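You operate a simulated robot arm through the tools that you are given. There is no shell and no other tool. Be economical: measure what you need, move in short steps, check, and stop when the job is done.

You are at the controls of a simulated robot arm. One attempt, no reset.

## Task
Shut the red ring box in the black-knob drawer, lay the bangle in the chest and put its lid on.
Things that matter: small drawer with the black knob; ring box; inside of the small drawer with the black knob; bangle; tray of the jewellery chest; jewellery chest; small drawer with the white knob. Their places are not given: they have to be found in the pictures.

The check looks at the end state, three seconds after you hand in, the way a careful person would. Anything else that was tipped, shoved, dropped, spilled or broken makes it a failure. A push-on lid holds only when it is set on centred and level and pressed home; a screw cap is set on level and turned clockwise until tight.

## Robot
A 7-joint arm with a two-finger parallel gripper, fixed in place. Base frame: the origin is at the foot of the arm, x ahead of it, y to its left, z up. Units: mm, degrees, N and s.
Its first joint turns from -66.0 to 66.0 degrees. Payload 2.4 kg.
The tool frame sits at the grasp point between the pads (the TCP): z along the fingers, y along the line on which they close. The tips reach 30 mm beyond it. Largest opening 94 mm; finger width 28, thickness 10; the body of the gripper, 50 by 96 mm, starts 55 mm behind the TCP.
Orientation is that of the tool frame in the base frame, as a unit quaternion [w, x, y, z]. With the fingers straight down and closing along the base's y, the tool's x points along the base's -x, its y along +y and its z along -z.

## Interface
- The arm moves only by the tool step_arm. Its arguments are lists of equal length, an entry for each row: "turn": the turn, a rotation vector about the tool's x, y, z in degrees, a list of three; "dp": the shift along the tool's x, y, z in mm, a list of three; "hand": the finger opening in mm, from 0 to 94. In form: {"turn": [[rx, ry, rz], ...], "dp": [[dx, dy, dz], ...], "hand": [hand, ...]}. A call has 1 to 12 rows; each row is the pose to reach, as a shift and turn from the pose commanded when the call began, along the tool's axes at that moment. Each row takes 0.2 s and may step no farther than 50 mm and 8.6 degrees from the row before; otherwise, or with a gripper value out of range, the whole call is refused. Where a pose cannot be reached the arm comes as near as it can. A force on the tool above 80 N (or 10 N above the force at the start of the call, whichever is more), or a blocked arm, ends the call early, and 0.2 s more pass. The fingers move at their own pace (about 153 mm/s each) and stop on an object; they squeeze with about 35 N. The grip force told is the motor's: it shows also when the fingers shut on nothing. Time passes only in rows, and 0.2 s behind the last, so rows that repeat a pose let the fingers close. The reply holds the time, the measured pose of the TCP, the force on the tool along the base axes, the opening and the grip force, in the units named above and with some noise.
- Cameras (640 x 400 px; columns grow to the right, rows downward): "scene" is fixed at [33.7, 507.8, 1420.4]; the picture's right is [-0.54, -0.84, 0.00], its down [-0.58, 0.38, -0.72] and it looks along [0.61, -0.39, -0.69] (base axes); focal length 279 px, centre (320, 200). "wrist" rides on the gripper at [-37, 0, -58] in the tool frame; the picture's right is [0.00, -1.00, 0.00], its down [0.97, 0.00, -0.24] and it looks along [0.24, 0.00, 0.97] (tool axes); focal length 218 px, centre (320, 200).
- snapshot(camera): a new picture of that camera. No time passes.
- locate(camera, pixels): for up to 12 pixels [column, row] of the newest picture of that camera ("zoom" is the newest enlarged one), the place [x, y, z] in the base frame of the surface seen there, good to about 2 mm, but the place of the scene camera against the robot may be out by one fixed shift of up to 25 mm in any direction. No time passes.
- close_up(camera, box): a new picture of the part [left, top, right, bottom] of that camera's present view, enlarged. No time passes.
- close_job(): hands the job in; it is judged then, once.

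Go step by step. Measure first, check grasps and placings, and put right what went wrong. The budget is 80 turns and 54 pictures, counting those below and the enlarged ones. Unless the task says otherwise, let go and move clear before handing in, and close with one line.

The tools are called as a command line: name --argument value ..., lists and objects as JSON in quotes. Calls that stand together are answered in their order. step_arm: Moves the arm, as the interface text tells. Its arguments: {"type":"object","properties":{"turn":{"type":"array"},"dp":{"type":"array"},"hand":{"type":"array"}},"required":["turn","dp","hand"]} The other tools are called the same way: snapshot (camera) takes a picture; locate (camera, pixels) gives the place of the surface under pixels of a picture; close_up (camera, box) takes an enlarged picture of a part of a camera's view; close_job () hands the job in.

At the start:

```text
t: 0.0
position: [278.2, 171.9, 1217.8]
tcp_rot: [0.001, 0.001, 1.0, 0.001]
contact_force: [-0.1, 0.9, 0.2]
width: 94.2
grasp_force: 0.1
```

scene: 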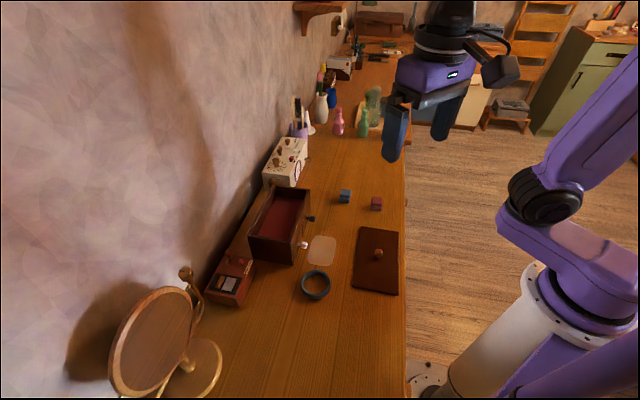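
wrist: 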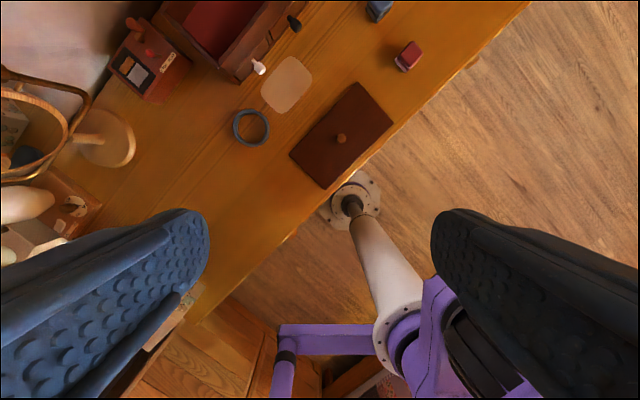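

The scene shows the open chest near (280,225) with black knob (311,218) and white knob (304,244), the lid at (376,260), the bangle at (316,285), and the red box at (376,204). I'll enlarge and measure.

close_up --camera "scene" --box '[230, 170, 410, 310]'

close_up --camera "wrist" --box '[110, 0, 450, 212]'

locate --camera "wrist" --pixels '[[294, 22], [259, 67], [250, 126], [341, 138], [406, 55], [379, 8], [287, 84], [265, 45], [215, 20], [238, 75]]'

locate --camera "scene" --pixels '[[311, 218], [304, 244], [316, 273], [378, 253], [376, 202], [345, 195], [322, 249], [300, 235], [278, 220], [310, 192], [293, 265], [250, 236]]'

```text
2.86 times, centred on (320, 240) of scene
```

zoom: 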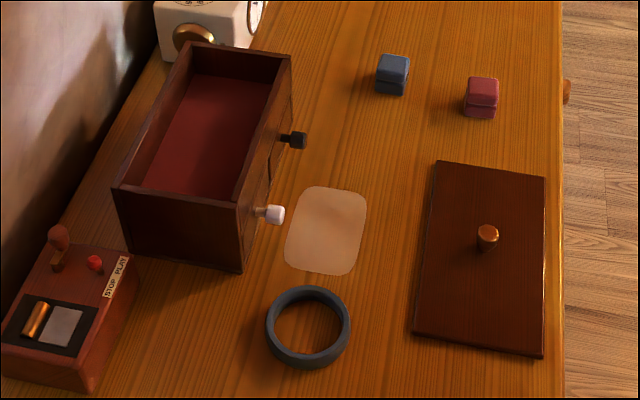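

```text
1.88 times, centred on (280, 106) of wrist
```

zoom: 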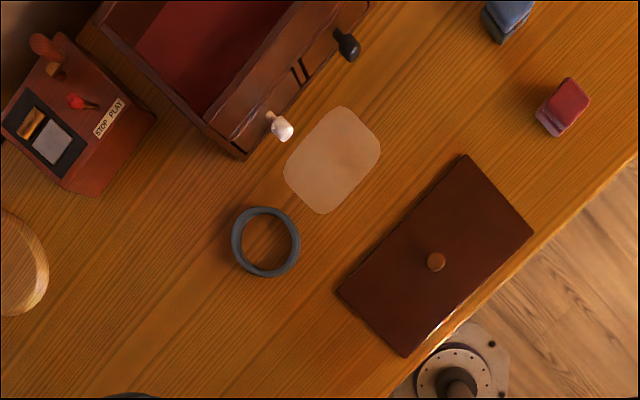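

```text
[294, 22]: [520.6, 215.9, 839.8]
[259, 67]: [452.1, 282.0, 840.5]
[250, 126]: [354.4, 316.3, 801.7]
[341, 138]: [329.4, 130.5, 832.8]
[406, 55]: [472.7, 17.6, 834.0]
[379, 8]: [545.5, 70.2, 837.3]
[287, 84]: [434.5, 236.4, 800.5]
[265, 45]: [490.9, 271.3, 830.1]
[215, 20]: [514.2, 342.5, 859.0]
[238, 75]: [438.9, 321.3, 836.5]
```

```text
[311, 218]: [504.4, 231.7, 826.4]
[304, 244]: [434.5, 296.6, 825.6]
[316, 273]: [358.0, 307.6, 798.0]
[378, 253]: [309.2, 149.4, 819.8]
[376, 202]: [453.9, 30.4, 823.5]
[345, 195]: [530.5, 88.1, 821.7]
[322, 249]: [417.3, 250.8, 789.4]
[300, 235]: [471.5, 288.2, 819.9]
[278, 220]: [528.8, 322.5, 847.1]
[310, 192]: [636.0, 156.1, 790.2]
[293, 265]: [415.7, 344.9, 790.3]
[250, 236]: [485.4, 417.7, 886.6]
```

The wrist readings put the desktop at z≈801 and the scene camera off by about (+18,-15,+13). I'll move over the chest for a better look.

step_arm --turn '[[0, 0, 0], [0, 0, 0], [0, 0, 0], [0, 0, 0], [0, 0, 0], [0, 0, 0]]' --dp '[[-40, 10, 17], [-80, 20, 34], [-120, 30, 51], [-160, 40, 68], [-200, 50, 85], [-220, 55, 100]]' --hand '[94, 94, 94, 94, 94, 94]'

snapshot --camera "wrist"

```text
t: 1.4
position: [499.6, 227.1, 1119.8]
tcp_rot: [0.0, 0.001, 1.0, 0.0]
contact_force: [0.1, 0.6, 0.2]
width: 93.8
grasp_force: 0.0
```

```text
49 pictures are left
```

wrist: 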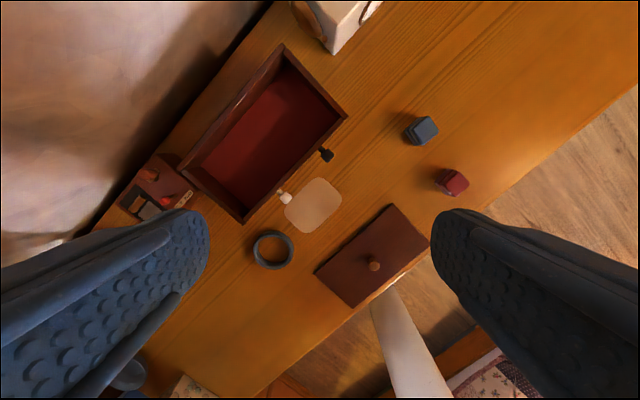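

close_up --camera "wrist" --box '[160, 30, 480, 230]'

close_up --camera "wrist" --box '[240, 110, 480, 310]'

locate --camera "wrist" --pixels '[[282, 47], [345, 115], [244, 220], [180, 168], [265, 140], [326, 154], [285, 199], [390, 207], [428, 240], [317, 270], [354, 305], [374, 266]]'

locate --camera "wrist" --pixels '[[256, 250], [290, 249], [273, 232], [273, 268], [273, 250], [454, 180], [449, 186], [440, 176], [466, 186], [424, 128], [312, 205], [296, 80]]'

```text
2.00 times, centred on (320, 130) of wrist
```

zoom: 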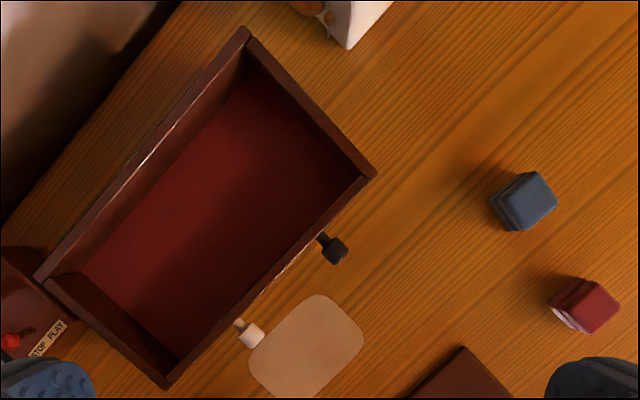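

```text
2.00 times, centred on (360, 210) of wrist
```

zoom: 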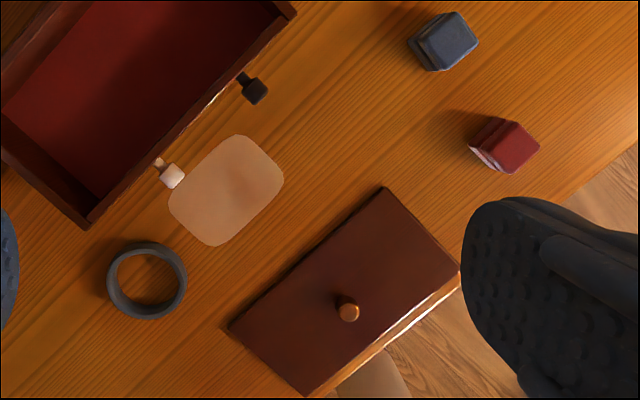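

```text
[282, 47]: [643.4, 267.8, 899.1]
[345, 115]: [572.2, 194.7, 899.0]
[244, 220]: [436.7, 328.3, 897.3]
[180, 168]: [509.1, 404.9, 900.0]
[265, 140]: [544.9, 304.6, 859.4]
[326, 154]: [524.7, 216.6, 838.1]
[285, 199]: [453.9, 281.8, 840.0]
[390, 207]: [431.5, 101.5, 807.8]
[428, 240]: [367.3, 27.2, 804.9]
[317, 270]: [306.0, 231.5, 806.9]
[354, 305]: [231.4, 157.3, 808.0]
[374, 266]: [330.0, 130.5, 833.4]
```

```text
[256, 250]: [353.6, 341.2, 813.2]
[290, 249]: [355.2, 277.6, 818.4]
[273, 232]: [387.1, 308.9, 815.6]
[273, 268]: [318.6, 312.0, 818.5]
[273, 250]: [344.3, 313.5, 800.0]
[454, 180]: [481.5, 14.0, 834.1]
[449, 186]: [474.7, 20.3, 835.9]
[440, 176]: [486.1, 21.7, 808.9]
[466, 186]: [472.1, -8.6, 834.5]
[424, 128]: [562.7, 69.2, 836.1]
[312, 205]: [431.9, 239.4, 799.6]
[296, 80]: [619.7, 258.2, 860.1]
```

The chest is 190×102 mm, centred near (540,299) and turned about 45°, with its rim at z 899 and tray floor at z 860. I'll turn the tool 45° and go above the black knob.

step_arm --turn '[[0, 0, -7.5], [0, 0, -15], [0, 0, -22.5], [0, 0, -30], [0, 0, -37.5], [0, 0, -45]]' --dp '[[-4, -2, 27], [-8, -4, 54], [-12, -6, 81], [-16, -8, 108], [-20, -10, 135], [-20, -13, 160]]' --hand '[50, 50, 50, 50, 50, 50]'

snapshot --camera "wrist"

```text
t: 2.8
position: [518.2, 216.4, 957.3]
tcp_rot: [0.0, -0.384, 0.923, 0.0]
contact_force: [-0.3, 0.1, 0.0]
width: 50.2
grasp_force: 0.0
```

```text
46 pictures are left
```

wrist: 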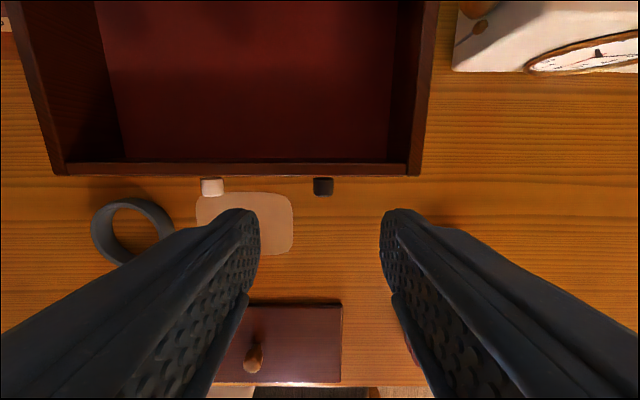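

The rim runs level along row 170, so the tool is square to the chest, and the black knob sits at (323,187). I'll measure the knob and rim.

locate --camera "wrist" --pixels '[[316, 188], [323, 180], [323, 187], [331, 188], [323, 193], [300, 172], [410, 171], [70, 171], [110, 155], [395, 155], [250, 156]]'

close_up --camera "wrist" --box '[260, 150, 380, 225]'

```text
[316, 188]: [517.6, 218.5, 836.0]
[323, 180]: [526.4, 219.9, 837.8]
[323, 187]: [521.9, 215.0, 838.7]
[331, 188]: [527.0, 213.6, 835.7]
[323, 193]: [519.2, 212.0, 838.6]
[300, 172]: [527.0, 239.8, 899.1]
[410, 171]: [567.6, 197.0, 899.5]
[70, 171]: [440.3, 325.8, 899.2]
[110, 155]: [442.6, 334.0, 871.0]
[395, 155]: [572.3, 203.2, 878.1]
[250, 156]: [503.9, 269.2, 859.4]
```

```text
5.33 times, centred on (320, 188) of wrist
```

zoom: 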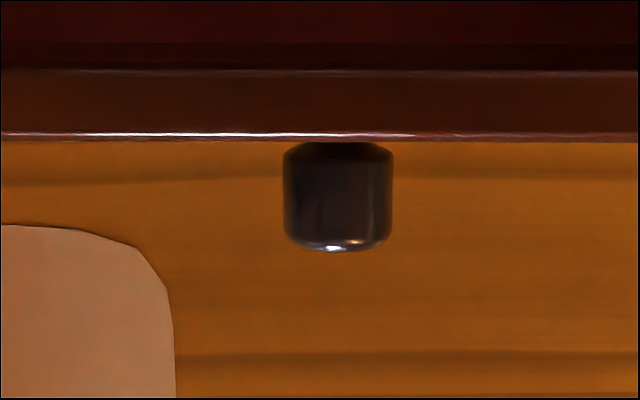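

The knob head is about 14 mm wide, stands 14–25 mm off the face, and its top is at z 838. I'll go down around it and close.

step_arm --turn '[[0, 0, 0], [0, 0, 0], [0, 0, 0], [0, 0, 0], [0, 0, 0], [0, 0, 0]]' --dp '[[0, -2, 40], [0, -2, 80], [0, -2, 108], [0, -2, 108], [0, -2, 108], [0, -2, 108]]' --hand '[50, 50, 50, 10, 5, 5]'

snapshot --camera "wrist"

```text
t: 4.2
position: [520.3, 213.6, 851.9]
tcp_rot: [0.001, -0.382, 0.924, 0.0]
contact_force: [-3.4, 2.6, 0.3]
width: 16.8
grasp_force: 34.8
```

```text
44 pictures are left
```

wrist: 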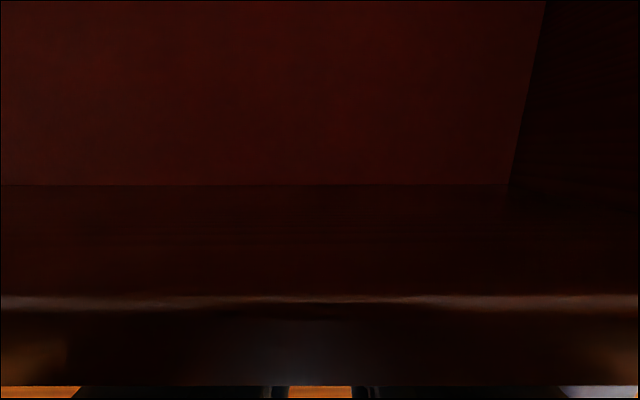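

The fingers stopped at 16.8 mm, so they hold the knob. I'll pull slowly along tool +x.

step_arm --turn '[[0, 0, 0], [0, 0, 0], [0, 0, 0], [0, 0, 0], [0, 0, 0], [0, 0, 0], [0, 0, 0], [0, 0, 0], [0, 0, 0], [0, 0, 0]]' --dp '[[3, 0, 0], [8, 0, 0], [14, 0, 0], [20, 0, 0], [26, 0, 0], [32, 0, 0], [38, 0, 0], [44, 0, 0], [50, 0, 0], [54, 0, 0]]' --hand '[5, 5, 5, 5, 5, 5, 5, 5, 5, 5]'

close_up --camera "scene" --box '[230, 170, 410, 310]'

```text
t: 6.4
position: [481.3, 175.2, 850.7]
tcp_rot: [0.001, -0.383, 0.924, 0.0]
contact_force: [-0.1, -0.5, 17.0]
width: 17.1
grasp_force: 35.2
```

```text
2.86 times, centred on (320, 240) of scene
```

zoom: 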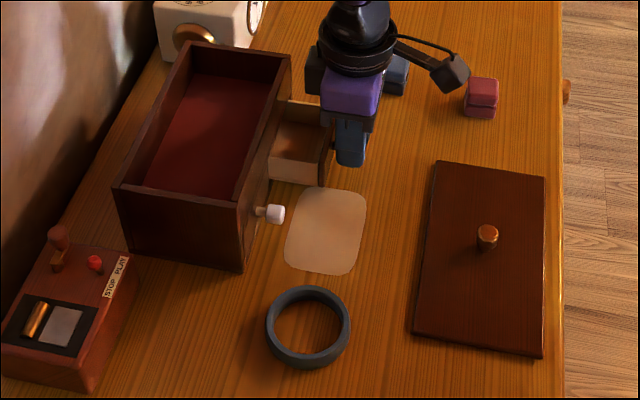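

The drawer is out about 54 mm and the chest hasn't moved. I'll release, rise and look into it.

step_arm --turn '[[0, 0, 0], [0, 0, 0], [0, 0, 0], [0, 0, 0], [0, 0, 0], [0, 0, 0]]' --dp '[[0, 0, 0], [0, 0, 0], [0, 0, -40], [0, 0, -85], [0, 0, -130], [0, 0, -170]]' --hand '[40, 50, 50, 50, 50, 50]'

snapshot --camera "wrist"

```text
t: 7.8
position: [482.7, 175.1, 1020.9]
tcp_rot: [-0.001, -0.383, 0.924, 0.0]
contact_force: [-0.5, 0.8, 1.4]
width: 49.8
grasp_force: 0.0
```

```text
42 pictures are left
```

wrist: 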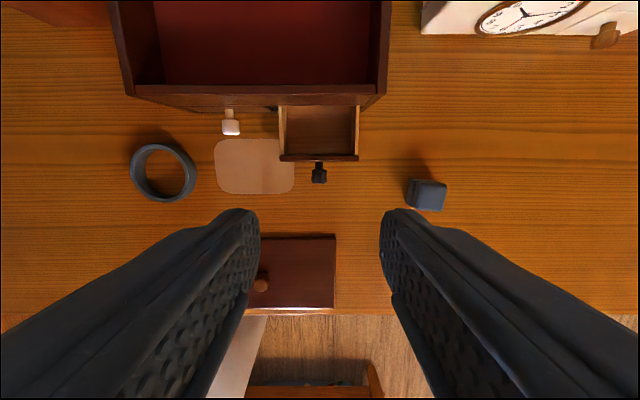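

locate --camera "wrist" --pixels '[[280, 158], [357, 158], [319, 157], [283, 140], [358, 140], [320, 130], [320, 148], [320, 153], [281, 110], [320, 105], [318, 178], [318, 168]]'

close_up --camera "wrist" --box '[250, 80, 390, 190]'

```text
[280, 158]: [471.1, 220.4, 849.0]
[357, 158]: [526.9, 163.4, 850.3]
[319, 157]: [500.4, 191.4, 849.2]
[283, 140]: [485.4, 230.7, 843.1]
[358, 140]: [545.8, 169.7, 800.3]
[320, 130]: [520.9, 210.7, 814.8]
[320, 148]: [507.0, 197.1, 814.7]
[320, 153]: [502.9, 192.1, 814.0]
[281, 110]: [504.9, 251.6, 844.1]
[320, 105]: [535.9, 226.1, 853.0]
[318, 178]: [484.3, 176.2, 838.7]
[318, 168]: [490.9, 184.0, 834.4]
```

```text
3.64 times, centred on (320, 135) of wrist
```

zoom: 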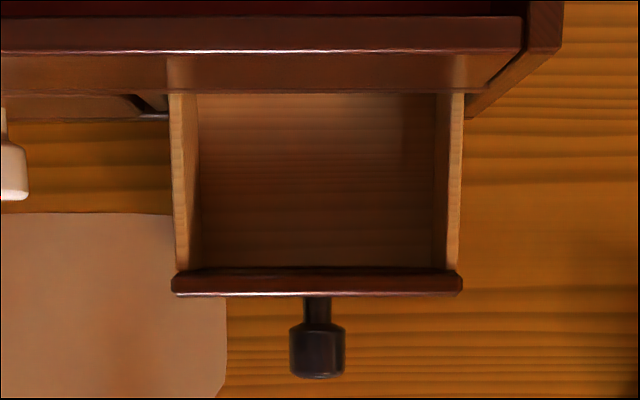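

The drawer floor is at z 814 with side tops at 844, and about 50 mm of its depth is open. Next I'll look at the red box from above.

step_arm --turn '[[0, 0, 0], [0, 0, 0], [0, 0, 0], [0, 0, 0], [0, 0, 0]]' --dp '[[25, -23, 8], [50, -46, 16], [75, -69, 24], [100, -92, 32], [124, -112, 40]]' --hand '[70, 70, 70, 70, 70]'

snapshot --camera "wrist"

close_up --camera "wrist" --box '[260, 150, 380, 225]'

```text
t: 9.0
position: [472.9, 8.3, 979.5]
tcp_rot: [0.0, -0.383, 0.924, 0.0]
contact_force: [0.1, -0.5, -0.3]
width: 70.1
grasp_force: 0.0
```

```text
40 pictures are left
```

wrist: 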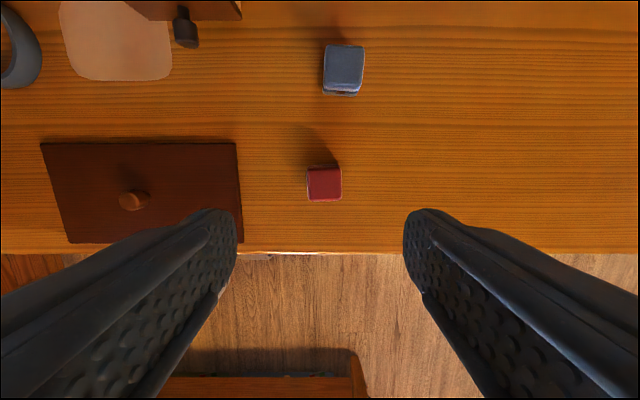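

```text
5.33 times, centred on (320, 188) of wrist
```

zoom: 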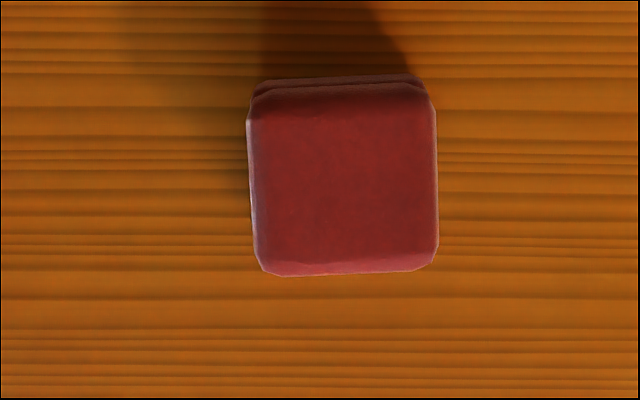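

locate --camera "zoom" --pixels '[[250, 190], [434, 190], [345, 268], [345, 100], [345, 190], [150, 190], [345, 78], [520, 250], [345, 330], [270, 85], [420, 80]]'

```text
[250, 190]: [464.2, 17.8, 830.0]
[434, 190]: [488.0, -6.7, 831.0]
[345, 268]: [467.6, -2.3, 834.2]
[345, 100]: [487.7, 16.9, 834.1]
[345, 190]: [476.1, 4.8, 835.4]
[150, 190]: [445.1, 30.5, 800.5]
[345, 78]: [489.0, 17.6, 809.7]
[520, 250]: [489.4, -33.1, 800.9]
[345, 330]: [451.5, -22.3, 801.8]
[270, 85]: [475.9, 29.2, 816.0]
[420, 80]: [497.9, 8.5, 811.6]
```

The red box is about 32 mm wide and 35 mm tall, centred near (478,7). I'll go down and grip it low enough to hold both halves.

step_arm --turn '[[0, 0, 0], [0, 0, 0], [0, 0, 0], [0, 0, 0], [0, 0, 0], [0, 0, 0], [0, 0, 0]]' --dp '[[-3, -4, 45], [-3, -4, 90], [-3, -4, 125], [-3, -4, 141], [-3, -4, 141], [-3, -4, 141], [-3, -4, 141]]' --hand '[70, 70, 70, 70, 35, 20, 20]'

```text
t: 10.6
position: [476.6, 9.5, 839.1]
tcp_rot: [0.002, -0.383, 0.924, 0.0]
contact_force: [-3.9, 0.6, 28.9]
width: 32.7
grasp_force: 35.1
```

The box is gripped at 32.7 mm, though there is some vertical force. I'll lift and check.

step_arm --turn '[[0, 0, 0], [0, 0, 0], [0, 0, 0], [0, 0, 0]]' --dp '[[0, 0, -10], [0, 0, -50], [0, 0, -95], [0, 0, -110]]' --hand '[20, 20, 20, 20]'

snapshot --camera "wrist"

close_up --camera "scene" --box '[260, 110, 420, 230]'

```text
t: 11.6
position: [478.8, 6.4, 949.9]
tcp_rot: [0.001, -0.383, 0.924, 0.0]
contact_force: [1.3, 0.1, 0.6]
width: 20.1
grasp_force: 0.0
```

```text
38 pictures are left
```

wrist: 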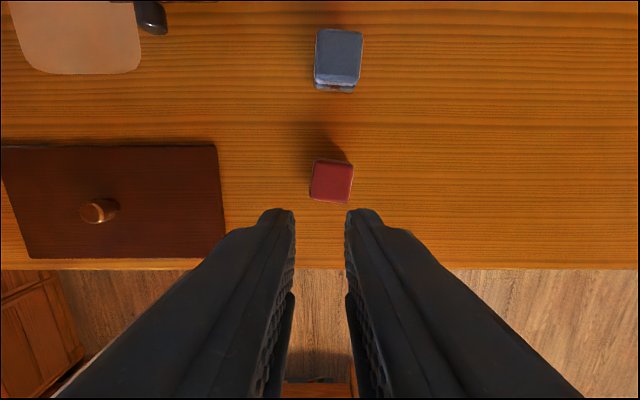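

```text
3.33 times, centred on (340, 170) of scene
```

zoom: 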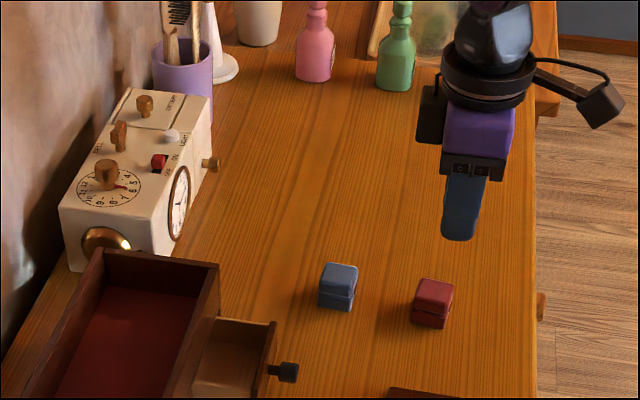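

The box slipped out and stayed on the table, turned slightly. I'll measure it again.

close_up --camera "wrist" --box '[280, 145, 376, 217]'

locate --camera "wrist" --pixels '[[312, 180], [352, 182], [331, 164], [331, 199], [331, 181], [331, 161], [278, 213], [363, 213], [340, 260]]'

```text
5.56 times, centred on (328, 181) of wrist
```

zoom: 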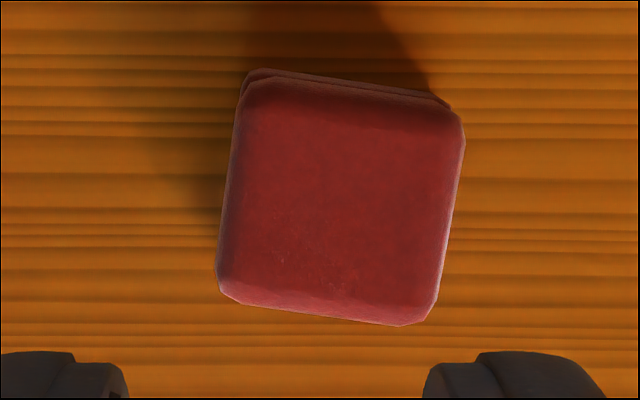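

```text
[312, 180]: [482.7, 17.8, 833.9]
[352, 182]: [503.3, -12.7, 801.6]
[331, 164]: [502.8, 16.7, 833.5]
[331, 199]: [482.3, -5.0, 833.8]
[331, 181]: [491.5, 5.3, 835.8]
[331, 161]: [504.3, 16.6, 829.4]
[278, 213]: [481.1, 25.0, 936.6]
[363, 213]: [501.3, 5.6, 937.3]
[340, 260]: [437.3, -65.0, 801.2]
```

The box now sits near (492,5.5), turned about 8° clockwise. I'll realign, grip a little lower, and check before lifting.

step_arm --turn '[[0, 0, 8], [0, 0, 8], [0, 0, 8], [0, 0, 8], [0, 0, 8], [0, 0, 8]]' --dp '[[-9.3, -10.2, 0], [-9.3, -10.2, 40], [-9.3, -10.2, 80], [-9.3, -10.2, 105], [-9.3, -10.2, 114], [-9.3, -10.2, 114]]' --hand '[64, 64, 64, 64, 64, 64]'

snapshot --camera "wrist"

close_up --camera "scene" --box '[320, 150, 420, 225]'

```text
t: 13.0
position: [492.3, 8.4, 834.3]
tcp_rot: [0.0, -0.317, 0.948, 0.0]
contact_force: [-0.5, 0.4, -0.3]
width: 64.1
grasp_force: 0.0
```

```text
35 pictures are left
```

wrist: 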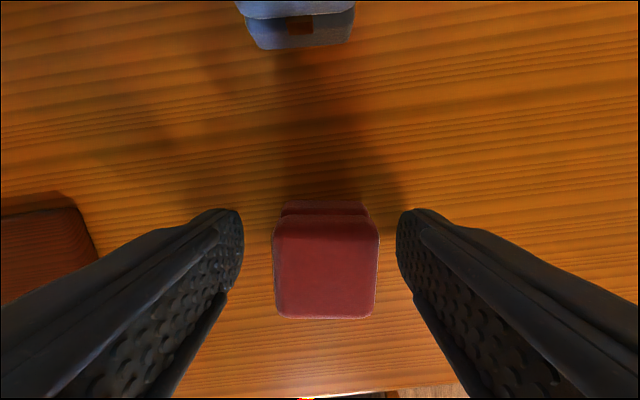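

```text
5.33 times, centred on (370, 188) of scene
```

zoom: 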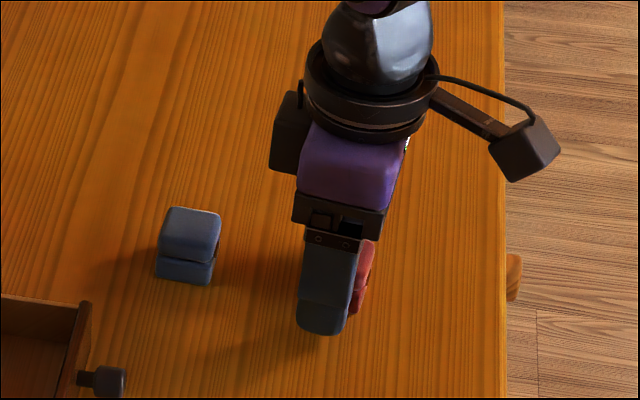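

The box is centred between the fingers at (325,265) and square to them. I'll close and lift only slightly.

step_arm --turn '[[0, 0, 0], [0, 0, 0], [0, 0, 0], [0, 0, 0]]' --dp '[[0, 0, 0], [0, 0, 0], [0, 0, 0], [0, 0, 0]]' --hand '[45, 34, 26, 26]'

snapshot --camera "wrist"

```text
t: 14.0
position: [492.6, 7.7, 835.0]
tcp_rot: [0.0, -0.317, 0.948, -0.001]
contact_force: [0.3, -0.1, 0.1]
width: 37.2
grasp_force: 34.7
```

```text
33 pictures are left
```

wrist: 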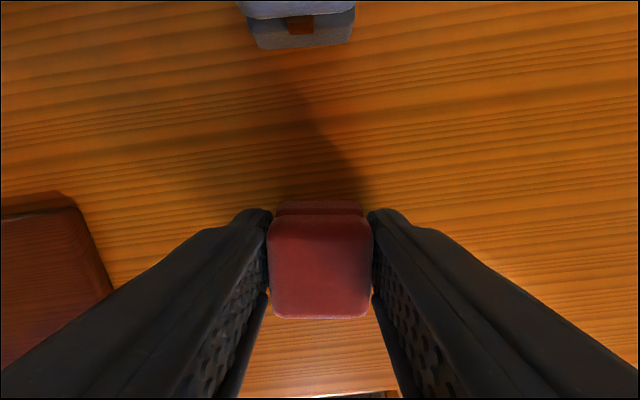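

The grip is now 37.2 mm with no vertical force, so it is solid. I'll lift.

step_arm --turn '[[0, 0, 0], [0, 0, 0], [0, 0, 0], [0, 0, 0], [0, 0, 0]]' --dp '[[0, 0, -5], [0, 0, -15], [0, 0, -40], [0, 0, -75], [0, 0, -110]]' --hand '[26, 26, 26, 26, 26]'

snapshot --camera "wrist"

```text
t: 15.2
position: [491.9, 8.7, 944.3]
tcp_rot: [0.0, -0.318, 0.948, 0.0]
contact_force: [-0.1, 0.6, -0.3]
width: 37.3
grasp_force: 35.2
```

```text
32 pictures are left
```

wrist: 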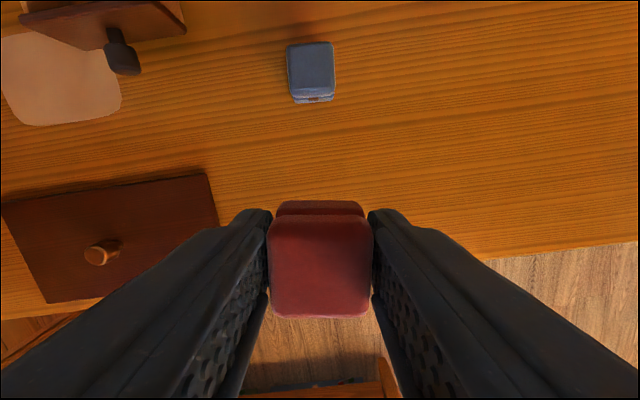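

The box is held. I'll carry it over the open drawer and square it up again.

step_arm --turn '[[0, 0, -2], [0, 0, -4], [0, 0, -6], [0, 0, -8], [0, 0, -8], [0, 0, -8], [0, 0, -8]]' --dp '[[-22, 23, 0], [-46, 48, 0], [-70, 73, 0], [-95, 98, 0], [-120, 124, 0], [-142.2, 147.5, 0], [-142.2, 147.5, 0]]' --hand '[26, 26, 26, 26, 26, 26, 26]'

snapshot --camera "wrist"

close_up --camera "scene" --box '[250, 150, 370, 240]'

```text
t: 16.8
position: [516.4, 210.5, 943.8]
tcp_rot: [0.0, -0.384, 0.924, 0.0]
contact_force: [-0.3, 0.3, -0.7]
width: 37.3
grasp_force: 35.2
```

```text
31 pictures are left
```

wrist: 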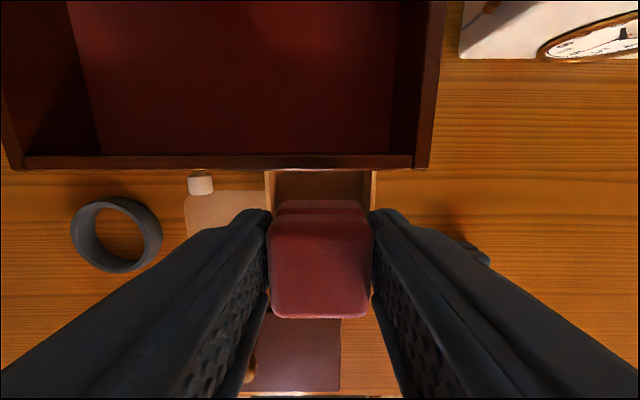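

```text
4.44 times, centred on (310, 195) of scene
```

zoom: 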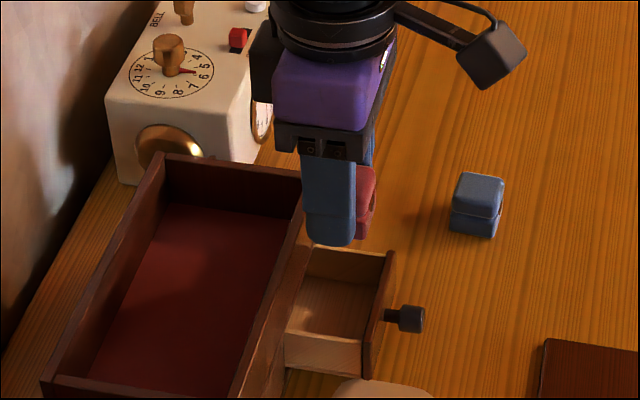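

The drawer sides at columns 270 and 372 are centred on the gripper. I'll lower to about 1 mm above the floor.

step_arm --turn '[[0, 0, 0], [0, 0, 0], [0, 0, 0], [0, 0, 0], [0, 0, 0], [0, 0, 0]]' --dp '[[0, 0, 35], [0, 0, 60], [0, 0, 75], [0, 0, 85], [0, 0, 91], [0, 0, 95]]' --hand '[26, 26, 26, 26, 26, 26]'

close_up --camera "scene" --box '[250, 150, 370, 240]'

```text
t: 18.2
position: [516.9, 209.7, 850.8]
tcp_rot: [0.0, -0.382, 0.924, 0.0]
contact_force: [0.9, -0.2, -0.4]
width: 37.3
grasp_force: 34.8
```

```text
4.44 times, centred on (310, 195) of scene
```

zoom: 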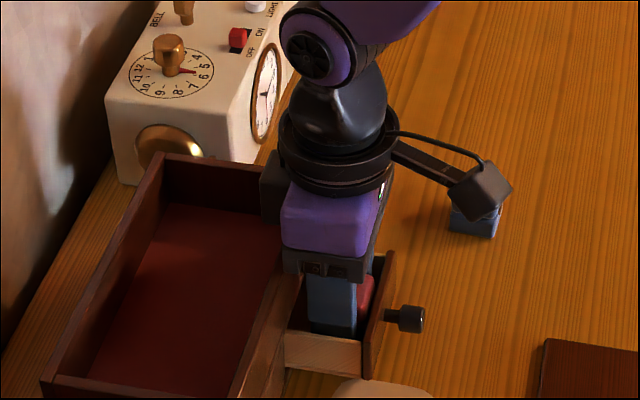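

Inside the drawer with no contact force; I'll open slightly and rise.

step_arm --turn '[[0, 0, 0], [0, 0, 0], [0, 0, 0], [0, 0, 0], [0, 0, 0], [0, 0, 0], [0, 0, 0], [0, 0, 0]]' --dp '[[0, 0, 0.5], [0, 0, 0.5], [0, 0, 0.5], [0, 0, -15], [0, 0, -45], [0, 0, -90], [0, 0, -130], [25, 0, -165]]' --hand '[41, 46, 46, 46, 46, 46, 46, 46]'

snapshot --camera "wrist"

close_up --camera "scene" --box '[250, 160, 370, 250]'

```text
t: 20.0
position: [500.8, 192.7, 1019.4]
tcp_rot: [0.0, -0.382, 0.924, 0.0]
contact_force: [0.7, 0.0, 0.0]
width: 46.2
grasp_force: 0.1
```

```text
28 pictures are left
```

wrist: 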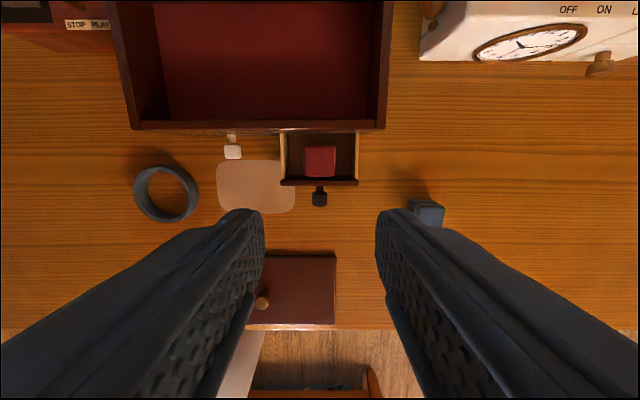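

```text
4.44 times, centred on (310, 205) of scene
```

zoom: 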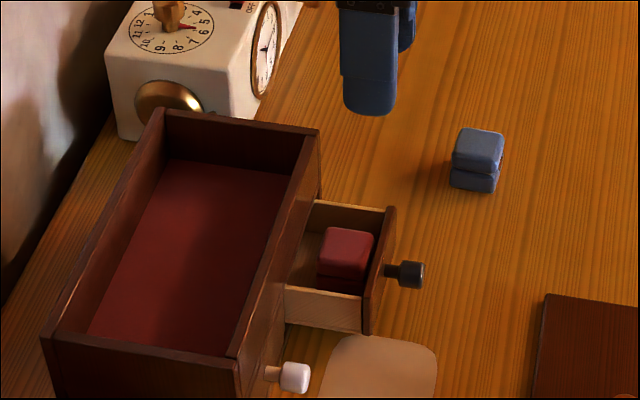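

locate --camera "wrist" --pixels '[[320, 162], [310, 155], [330, 155], [320, 149], [320, 175], [319, 184], [285, 184], [355, 184], [319, 203], [319, 197], [330, 127]]'

close_up --camera "wrist" --box '[260, 115, 380, 215]'

```text
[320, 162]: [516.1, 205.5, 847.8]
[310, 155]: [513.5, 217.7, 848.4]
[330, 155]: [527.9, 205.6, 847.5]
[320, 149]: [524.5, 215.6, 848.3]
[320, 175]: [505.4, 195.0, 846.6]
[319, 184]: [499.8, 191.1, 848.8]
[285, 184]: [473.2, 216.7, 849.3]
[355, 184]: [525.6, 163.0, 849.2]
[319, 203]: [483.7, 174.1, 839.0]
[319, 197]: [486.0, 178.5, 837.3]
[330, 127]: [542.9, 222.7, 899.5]
```

```text
4.00 times, centred on (320, 165) of wrist
```

zoom: 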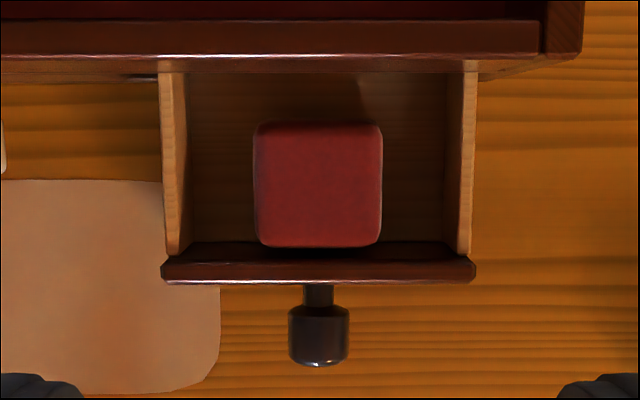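

The box top is at 848, just below the drawer front at 849, so it should clear. I'll regrip the knob to push the drawer in.

step_arm --turn '[[0, 0, 0], [0, 0, 0], [0, 0, 0], [0, 0, 0], [0, 0, 0], [0, 0, 0], [0, 0, 0], [0, 0, 0]]' --dp '[[24.5, 0.5, 0], [24.5, 0.5, 48], [24.5, 0.5, 96], [24.5, 0.5, 135], [24.5, 0.5, 160], [24.5, 0.5, 166], [24.5, 0.5, 166], [24.5, 0.5, 166]]' --hand '[46, 46, 46, 46, 46, 46, 15, 5]'

```text
t: 21.8
position: [481.7, 177.3, 851.1]
tcp_rot: [0.0, -0.383, 0.924, 0.0]
contact_force: [0.5, -1.1, 0.5]
width: 16.9
grasp_force: 34.9
```

The knob is held at 16.9 mm. I'll push the drawer closed.

step_arm --turn '[[0, 0, 0], [0, 0, 0], [0, 0, 0], [0, 0, 0], [0, 0, 0], [0, 0, 0], [0, 0, 0], [0, 0, 0], [0, 0, 0], [0, 0, 0], [0, 0, 0]]' --dp '[[-3, 0, 0], [-8, 0, 0], [-14, 0, 0], [-20, 0, 0], [-26, 0, 0], [-32, 0, 0], [-38, 0, 0], [-44, 0, 0], [-49, 0, 0], [-52, 0, 0], [-53.5, 0, 0]]' --hand '[5, 5, 5, 5, 5, 5, 5, 5, 5, 5, 5]'

close_up --camera "scene" --box '[250, 170, 370, 260]'

```text
t: 24.2
position: [518.4, 214.6, 849.2]
tcp_rot: [0.0, -0.383, 0.924, 0.0]
contact_force: [-2.7, 3.0, -0.9]
width: 17.1
grasp_force: 35.0
```

```text
4.44 times, centred on (310, 215) of scene
```

zoom: 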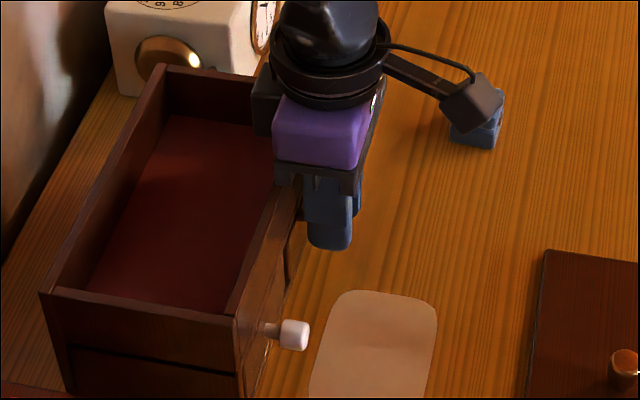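

The drawer looks nearly home. I'll nudge it 2 mm more to feel for the stop, then release and rise.

step_arm --turn '[[0, 0, 0], [0, 0, 0], [0, 0, 0]]' --dp '[[-1, 0, 0], [-2, 0, 0], [-2, 0, 0]]' --hand '[5, 5, 5]'

```text
t: 25.0
position: [520.7, 214.9, 850.9]
tcp_rot: [-0.001, -0.383, 0.924, -0.001]
contact_force: [-0.2, -0.2, 0.1]
width: 17.0
grasp_force: 35.3
```

step_arm --turn '[[0, 0, 0], [0, 0, 0], [0, 0, 0], [0, 0, 0], [0, 0, 0], [0, 0, 0]]' --dp '[[0, 0, 0], [0, 0, 0], [8, 0, -30], [30, 0, -75], [50, 0, -120], [60, 0, -150]]' --hand '[40, 50, 50, 50, 50, 50]'

snapshot --camera "wrist"

close_up --camera "wrist" --box '[220, 100, 400, 200]'

close_up --camera "scene" --box '[250, 170, 370, 260]'

```text
t: 26.4
position: [479.4, 172.7, 999.3]
tcp_rot: [0.0, -0.383, 0.924, 0.0]
contact_force: [0.3, 0.1, -0.7]
width: 50.0
grasp_force: 0.0
```

```text
24 pictures are left
```

wrist: 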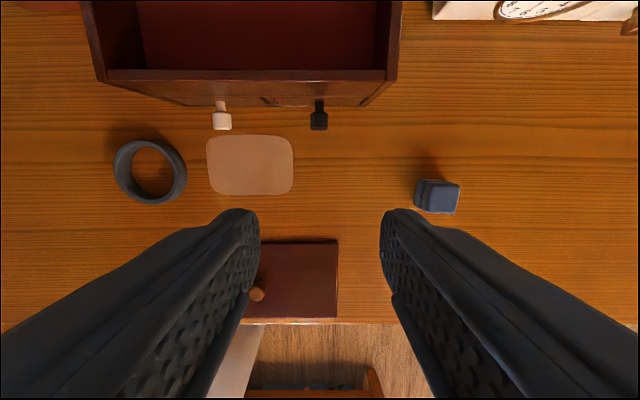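

```text
3.56 times, centred on (310, 150) of wrist
```

zoom: 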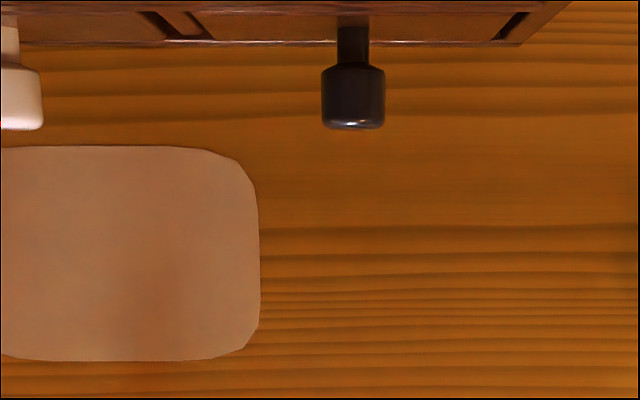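

```text
4.44 times, centred on (310, 215) of scene
```

zoom: 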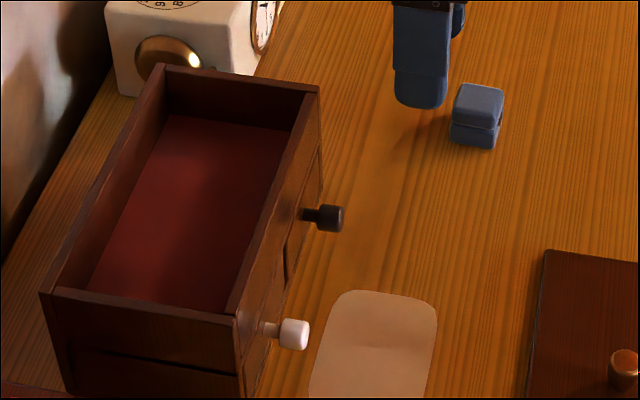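

Both knob tips are level at row 130, so the drawer is flush. I'll confirm by measurement along with the chest, bangle and lid.

locate --camera "wrist" --pixels '[[319, 128], [222, 128], [385, 80], [108, 80], [115, 168], [185, 168], [150, 140], [150, 203], [260, 104], [300, 104], [350, 104]]'

```text
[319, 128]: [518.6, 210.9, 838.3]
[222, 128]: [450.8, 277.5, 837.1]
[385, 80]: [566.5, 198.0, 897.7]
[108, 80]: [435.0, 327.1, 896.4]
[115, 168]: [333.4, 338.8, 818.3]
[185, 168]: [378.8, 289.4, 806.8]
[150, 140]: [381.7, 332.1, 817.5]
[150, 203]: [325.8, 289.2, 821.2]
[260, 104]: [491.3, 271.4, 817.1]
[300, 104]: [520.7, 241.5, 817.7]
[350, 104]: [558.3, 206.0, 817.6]
```

The drawer is closed flush and the chest has not moved. Next I'll go over the bangle at about (353,310).

step_arm --turn '[[0, 0, 0], [0, 0, 0], [0, 0, 0], [0, 0, 0], [0, 0, 0], [0, 0, 0]]' --dp '[[-2, 35, 0], [-4, 72, 10], [-6, 110, 25], [-8, 148, 40], [-9.4, 186.6, 60], [-9.4, 186.6, 69]]' --hand '[70, 90, 92, 92, 92, 92]'

snapshot --camera "wrist"

```text
t: 27.8
position: [350.5, 313.8, 929.8]
tcp_rot: [0.001, -0.383, 0.924, 0.001]
contact_force: [0.6, 0.2, 0.7]
width: 92.1
grasp_force: 0.1
```

```text
21 pictures are left
```

wrist: 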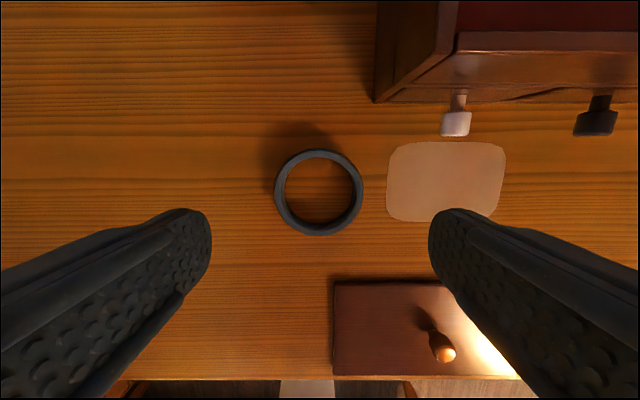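

The bangle is centred at (319,193), right under the TCP. I'll lower and grip it from outside.

step_arm --turn '[[0, 0, 0], [0, 0, 0], [0, 0, 0], [0, 0, 0], [0, 0, 0], [0, 0, 0], [0, 0, 0]]' --dp '[[0, 0, 40], [0, 0, 75], [0, 0, 90], [0, 0, 95.5], [0, 0, 95.5], [0, 0, 95.5], [0, 0, 95.5]]' --hand '[92, 92, 92, 92, 78, 60, 60]'

snapshot --camera "wrist"

```text
t: 29.4
position: [355.2, 313.3, 834.1]
tcp_rot: [-0.001, -0.383, 0.924, -0.001]
contact_force: [-0.5, -0.1, 0.0]
width: 67.1
grasp_force: 35.3
```

```text
20 pictures are left
```

wrist: 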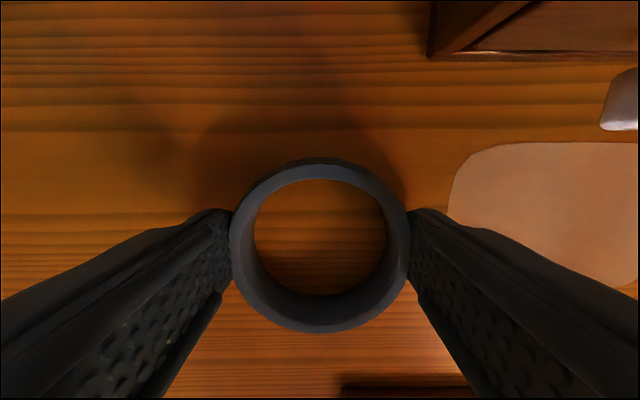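

The bangle is gripped at 67.1 mm. I'll lift it and carry it over the tray centre at (540,299).

step_arm --turn '[[0, 0, 0], [0, 0, 0], [0, 0, 0], [0, 0, 0], [0, 0, 0], [0, 0, 0], [0, 0, 0], [0, 0, 0], [0, 0, 0], [0, 0, 0]]' --dp '[[0, 0, -8], [0, 0, -30], [0, 0, -70], [0, 0, -110], [0, 0, -130], [-25, -28, -130], [-55, -62, -130], [-85, -96, -130], [-112, -126, -130], [-125, -140.3, -130]]' --hand '[60, 60, 60, 60, 60, 60, 60, 60, 60, 60]'

snapshot --camera "wrist"

```text
t: 31.6
position: [540.2, 301.1, 966.9]
tcp_rot: [-0.001, -0.383, 0.924, 0.0]
contact_force: [0.0, 0.6, 0.7]
width: 67.3
grasp_force: 34.7
```

```text
19 pictures are left
```

wrist: 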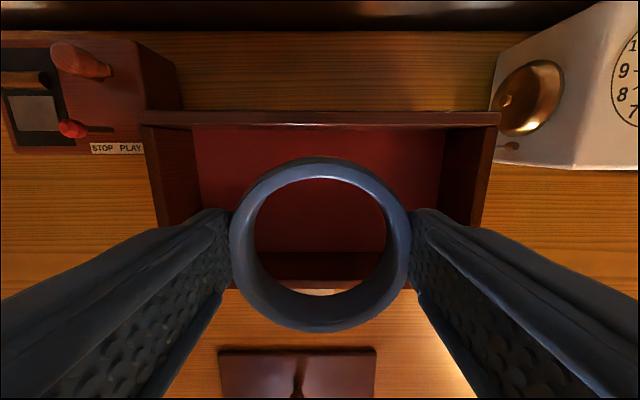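

The bangle is centred over the tray (rim columns 140–498). I'll lower it to the tray floor and release.

step_arm --turn '[[0, 0, 0], [0, 0, 0], [0, 0, 0], [0, 0, 0], [0, 0, 0], [0, 0, 0], [0, 0, 0], [0, 0, 0]]' --dp '[[0, 0, 25], [0, 0, 45], [0, 0, 58], [0, 0, 65], [0, 0, 69], [0, 0, 69.5], [0, 0, 69.5], [0, 0, 69.5]]' --hand '[60, 60, 60, 60, 60, 60, 72, 82]'

step_arm --turn '[[0, 0, 0], [0, 0, 0], [0, 0, 0], [0, 0, 0]]' --dp '[[0, 0, -10], [0, 0, -50], [0, 0, -95], [0, 0, -120]]' --hand '[82, 82, 82, 82]'

snapshot --camera "wrist"

```text
t: 33.4
position: [539.8, 300.0, 895.6]
tcp_rot: [0.0, -0.383, 0.924, 0.0]
contact_force: [0.6, 0.5, 1.0]
width: 81.8
grasp_force: 0.0
```

```text
t: 34.4
position: [542.9, 299.6, 1016.4]
tcp_rot: [0.0, -0.383, 0.924, 0.0]
contact_force: [-0.5, -0.7, 1.1]
width: 82.2
grasp_force: 0.0
```

```text
18 pictures are left
```

wrist: 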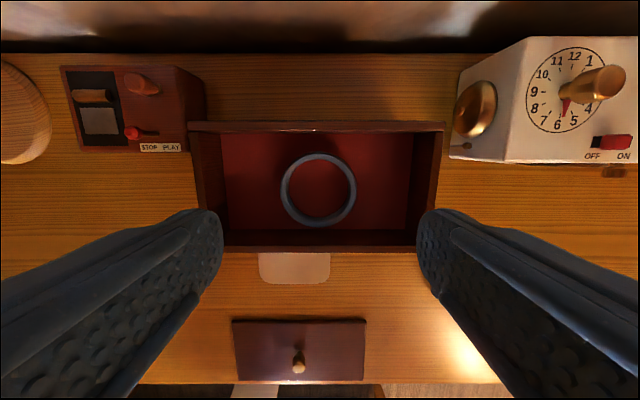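

The bangle lies flat in the tray. I'll measure the rim edges precisely for setting the lid.

close_up --camera "wrist" --box '[180, 110, 460, 260]'

locate --camera "wrist" --pixels '[[192, 126], [441, 126], [416, 249], [225, 249], [318, 123], [318, 131], [318, 246], [318, 251], [196, 170], [439, 170], [205, 170], [430, 170]]'

```text
2.29 times, centred on (320, 185) of wrist
```

zoom: 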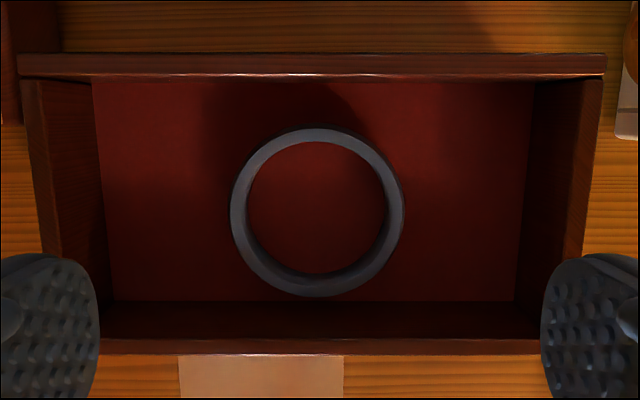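

```text
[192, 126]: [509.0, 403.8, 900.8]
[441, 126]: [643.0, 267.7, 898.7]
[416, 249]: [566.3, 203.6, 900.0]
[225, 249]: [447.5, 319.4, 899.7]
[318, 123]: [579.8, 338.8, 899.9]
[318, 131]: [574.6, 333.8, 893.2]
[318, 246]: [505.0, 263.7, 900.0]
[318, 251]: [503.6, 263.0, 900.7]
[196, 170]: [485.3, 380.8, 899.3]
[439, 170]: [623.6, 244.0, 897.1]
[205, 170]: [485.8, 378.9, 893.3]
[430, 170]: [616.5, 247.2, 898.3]
```

The chest rim centre is near x+y≈843, x−y≈242. I'll go over the lid and measure it the same way.

step_arm --turn '[[0, 0, 0], [0, 0, 0], [0, 0, 0], [0, 0, 0], [0, 0, 0], [0, 0, 0], [0, 0, 0], [0, 0, 0]]' --dp '[[35, 4, 0], [75, 8, 0], [115, 12, 0], [155, 16, 0], [195, 20, 0], [235, 26, 0], [267, 30, 0], [267, 30, 0]]' --hand '[82, 82, 70, 60, 60, 60, 60, 60]'

snapshot --camera "wrist"

close_up --camera "wrist" --box '[220, 140, 420, 240]'

```text
t: 36.2
position: [330.5, 134.3, 1015.7]
tcp_rot: [0.0, -0.383, 0.924, -0.001]
contact_force: [-0.4, 0.0, -0.1]
width: 60.1
grasp_force: 0.1
```

```text
16 pictures are left
```

wrist: 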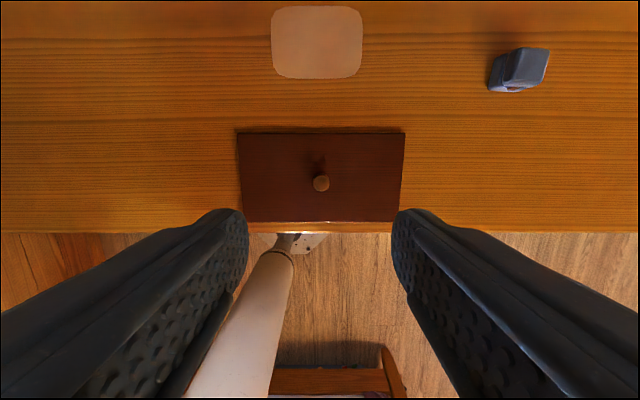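

```text
3.20 times, centred on (320, 190) of wrist
```

zoom: 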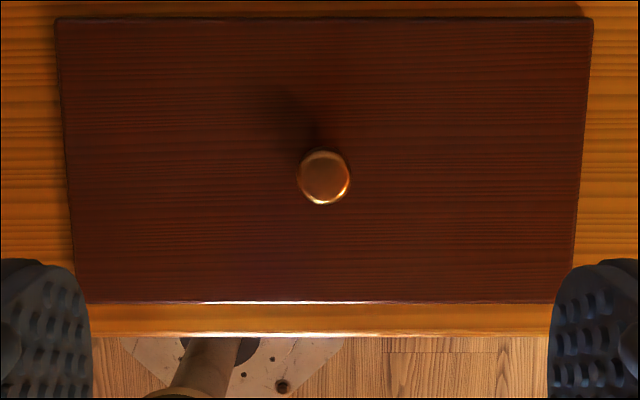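

locate --camera "zoom" --pixels '[[66, 150], [582, 150], [58, 25], [590, 25], [82, 295], [555, 295], [320, 20], [320, 298], [323, 175], [302, 175], [346, 175]]'

locate --camera "wrist" --pixels '[[321, 185], [314, 185], [328, 185], [321, 192], [321, 177], [260, 130], [230, 190]]'

```text
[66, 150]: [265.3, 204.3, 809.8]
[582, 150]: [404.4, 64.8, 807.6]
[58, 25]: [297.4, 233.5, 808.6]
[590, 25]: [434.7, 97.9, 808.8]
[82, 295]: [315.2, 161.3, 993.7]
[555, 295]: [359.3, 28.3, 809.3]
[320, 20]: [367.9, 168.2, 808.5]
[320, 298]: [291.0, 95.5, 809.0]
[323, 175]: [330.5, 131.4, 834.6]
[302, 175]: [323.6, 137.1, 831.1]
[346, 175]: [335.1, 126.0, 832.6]
```

```text
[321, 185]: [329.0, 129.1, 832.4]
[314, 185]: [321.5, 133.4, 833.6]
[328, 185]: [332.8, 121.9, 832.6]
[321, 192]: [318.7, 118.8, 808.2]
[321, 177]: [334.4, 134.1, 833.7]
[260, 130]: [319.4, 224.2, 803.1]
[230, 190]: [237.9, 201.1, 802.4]
```

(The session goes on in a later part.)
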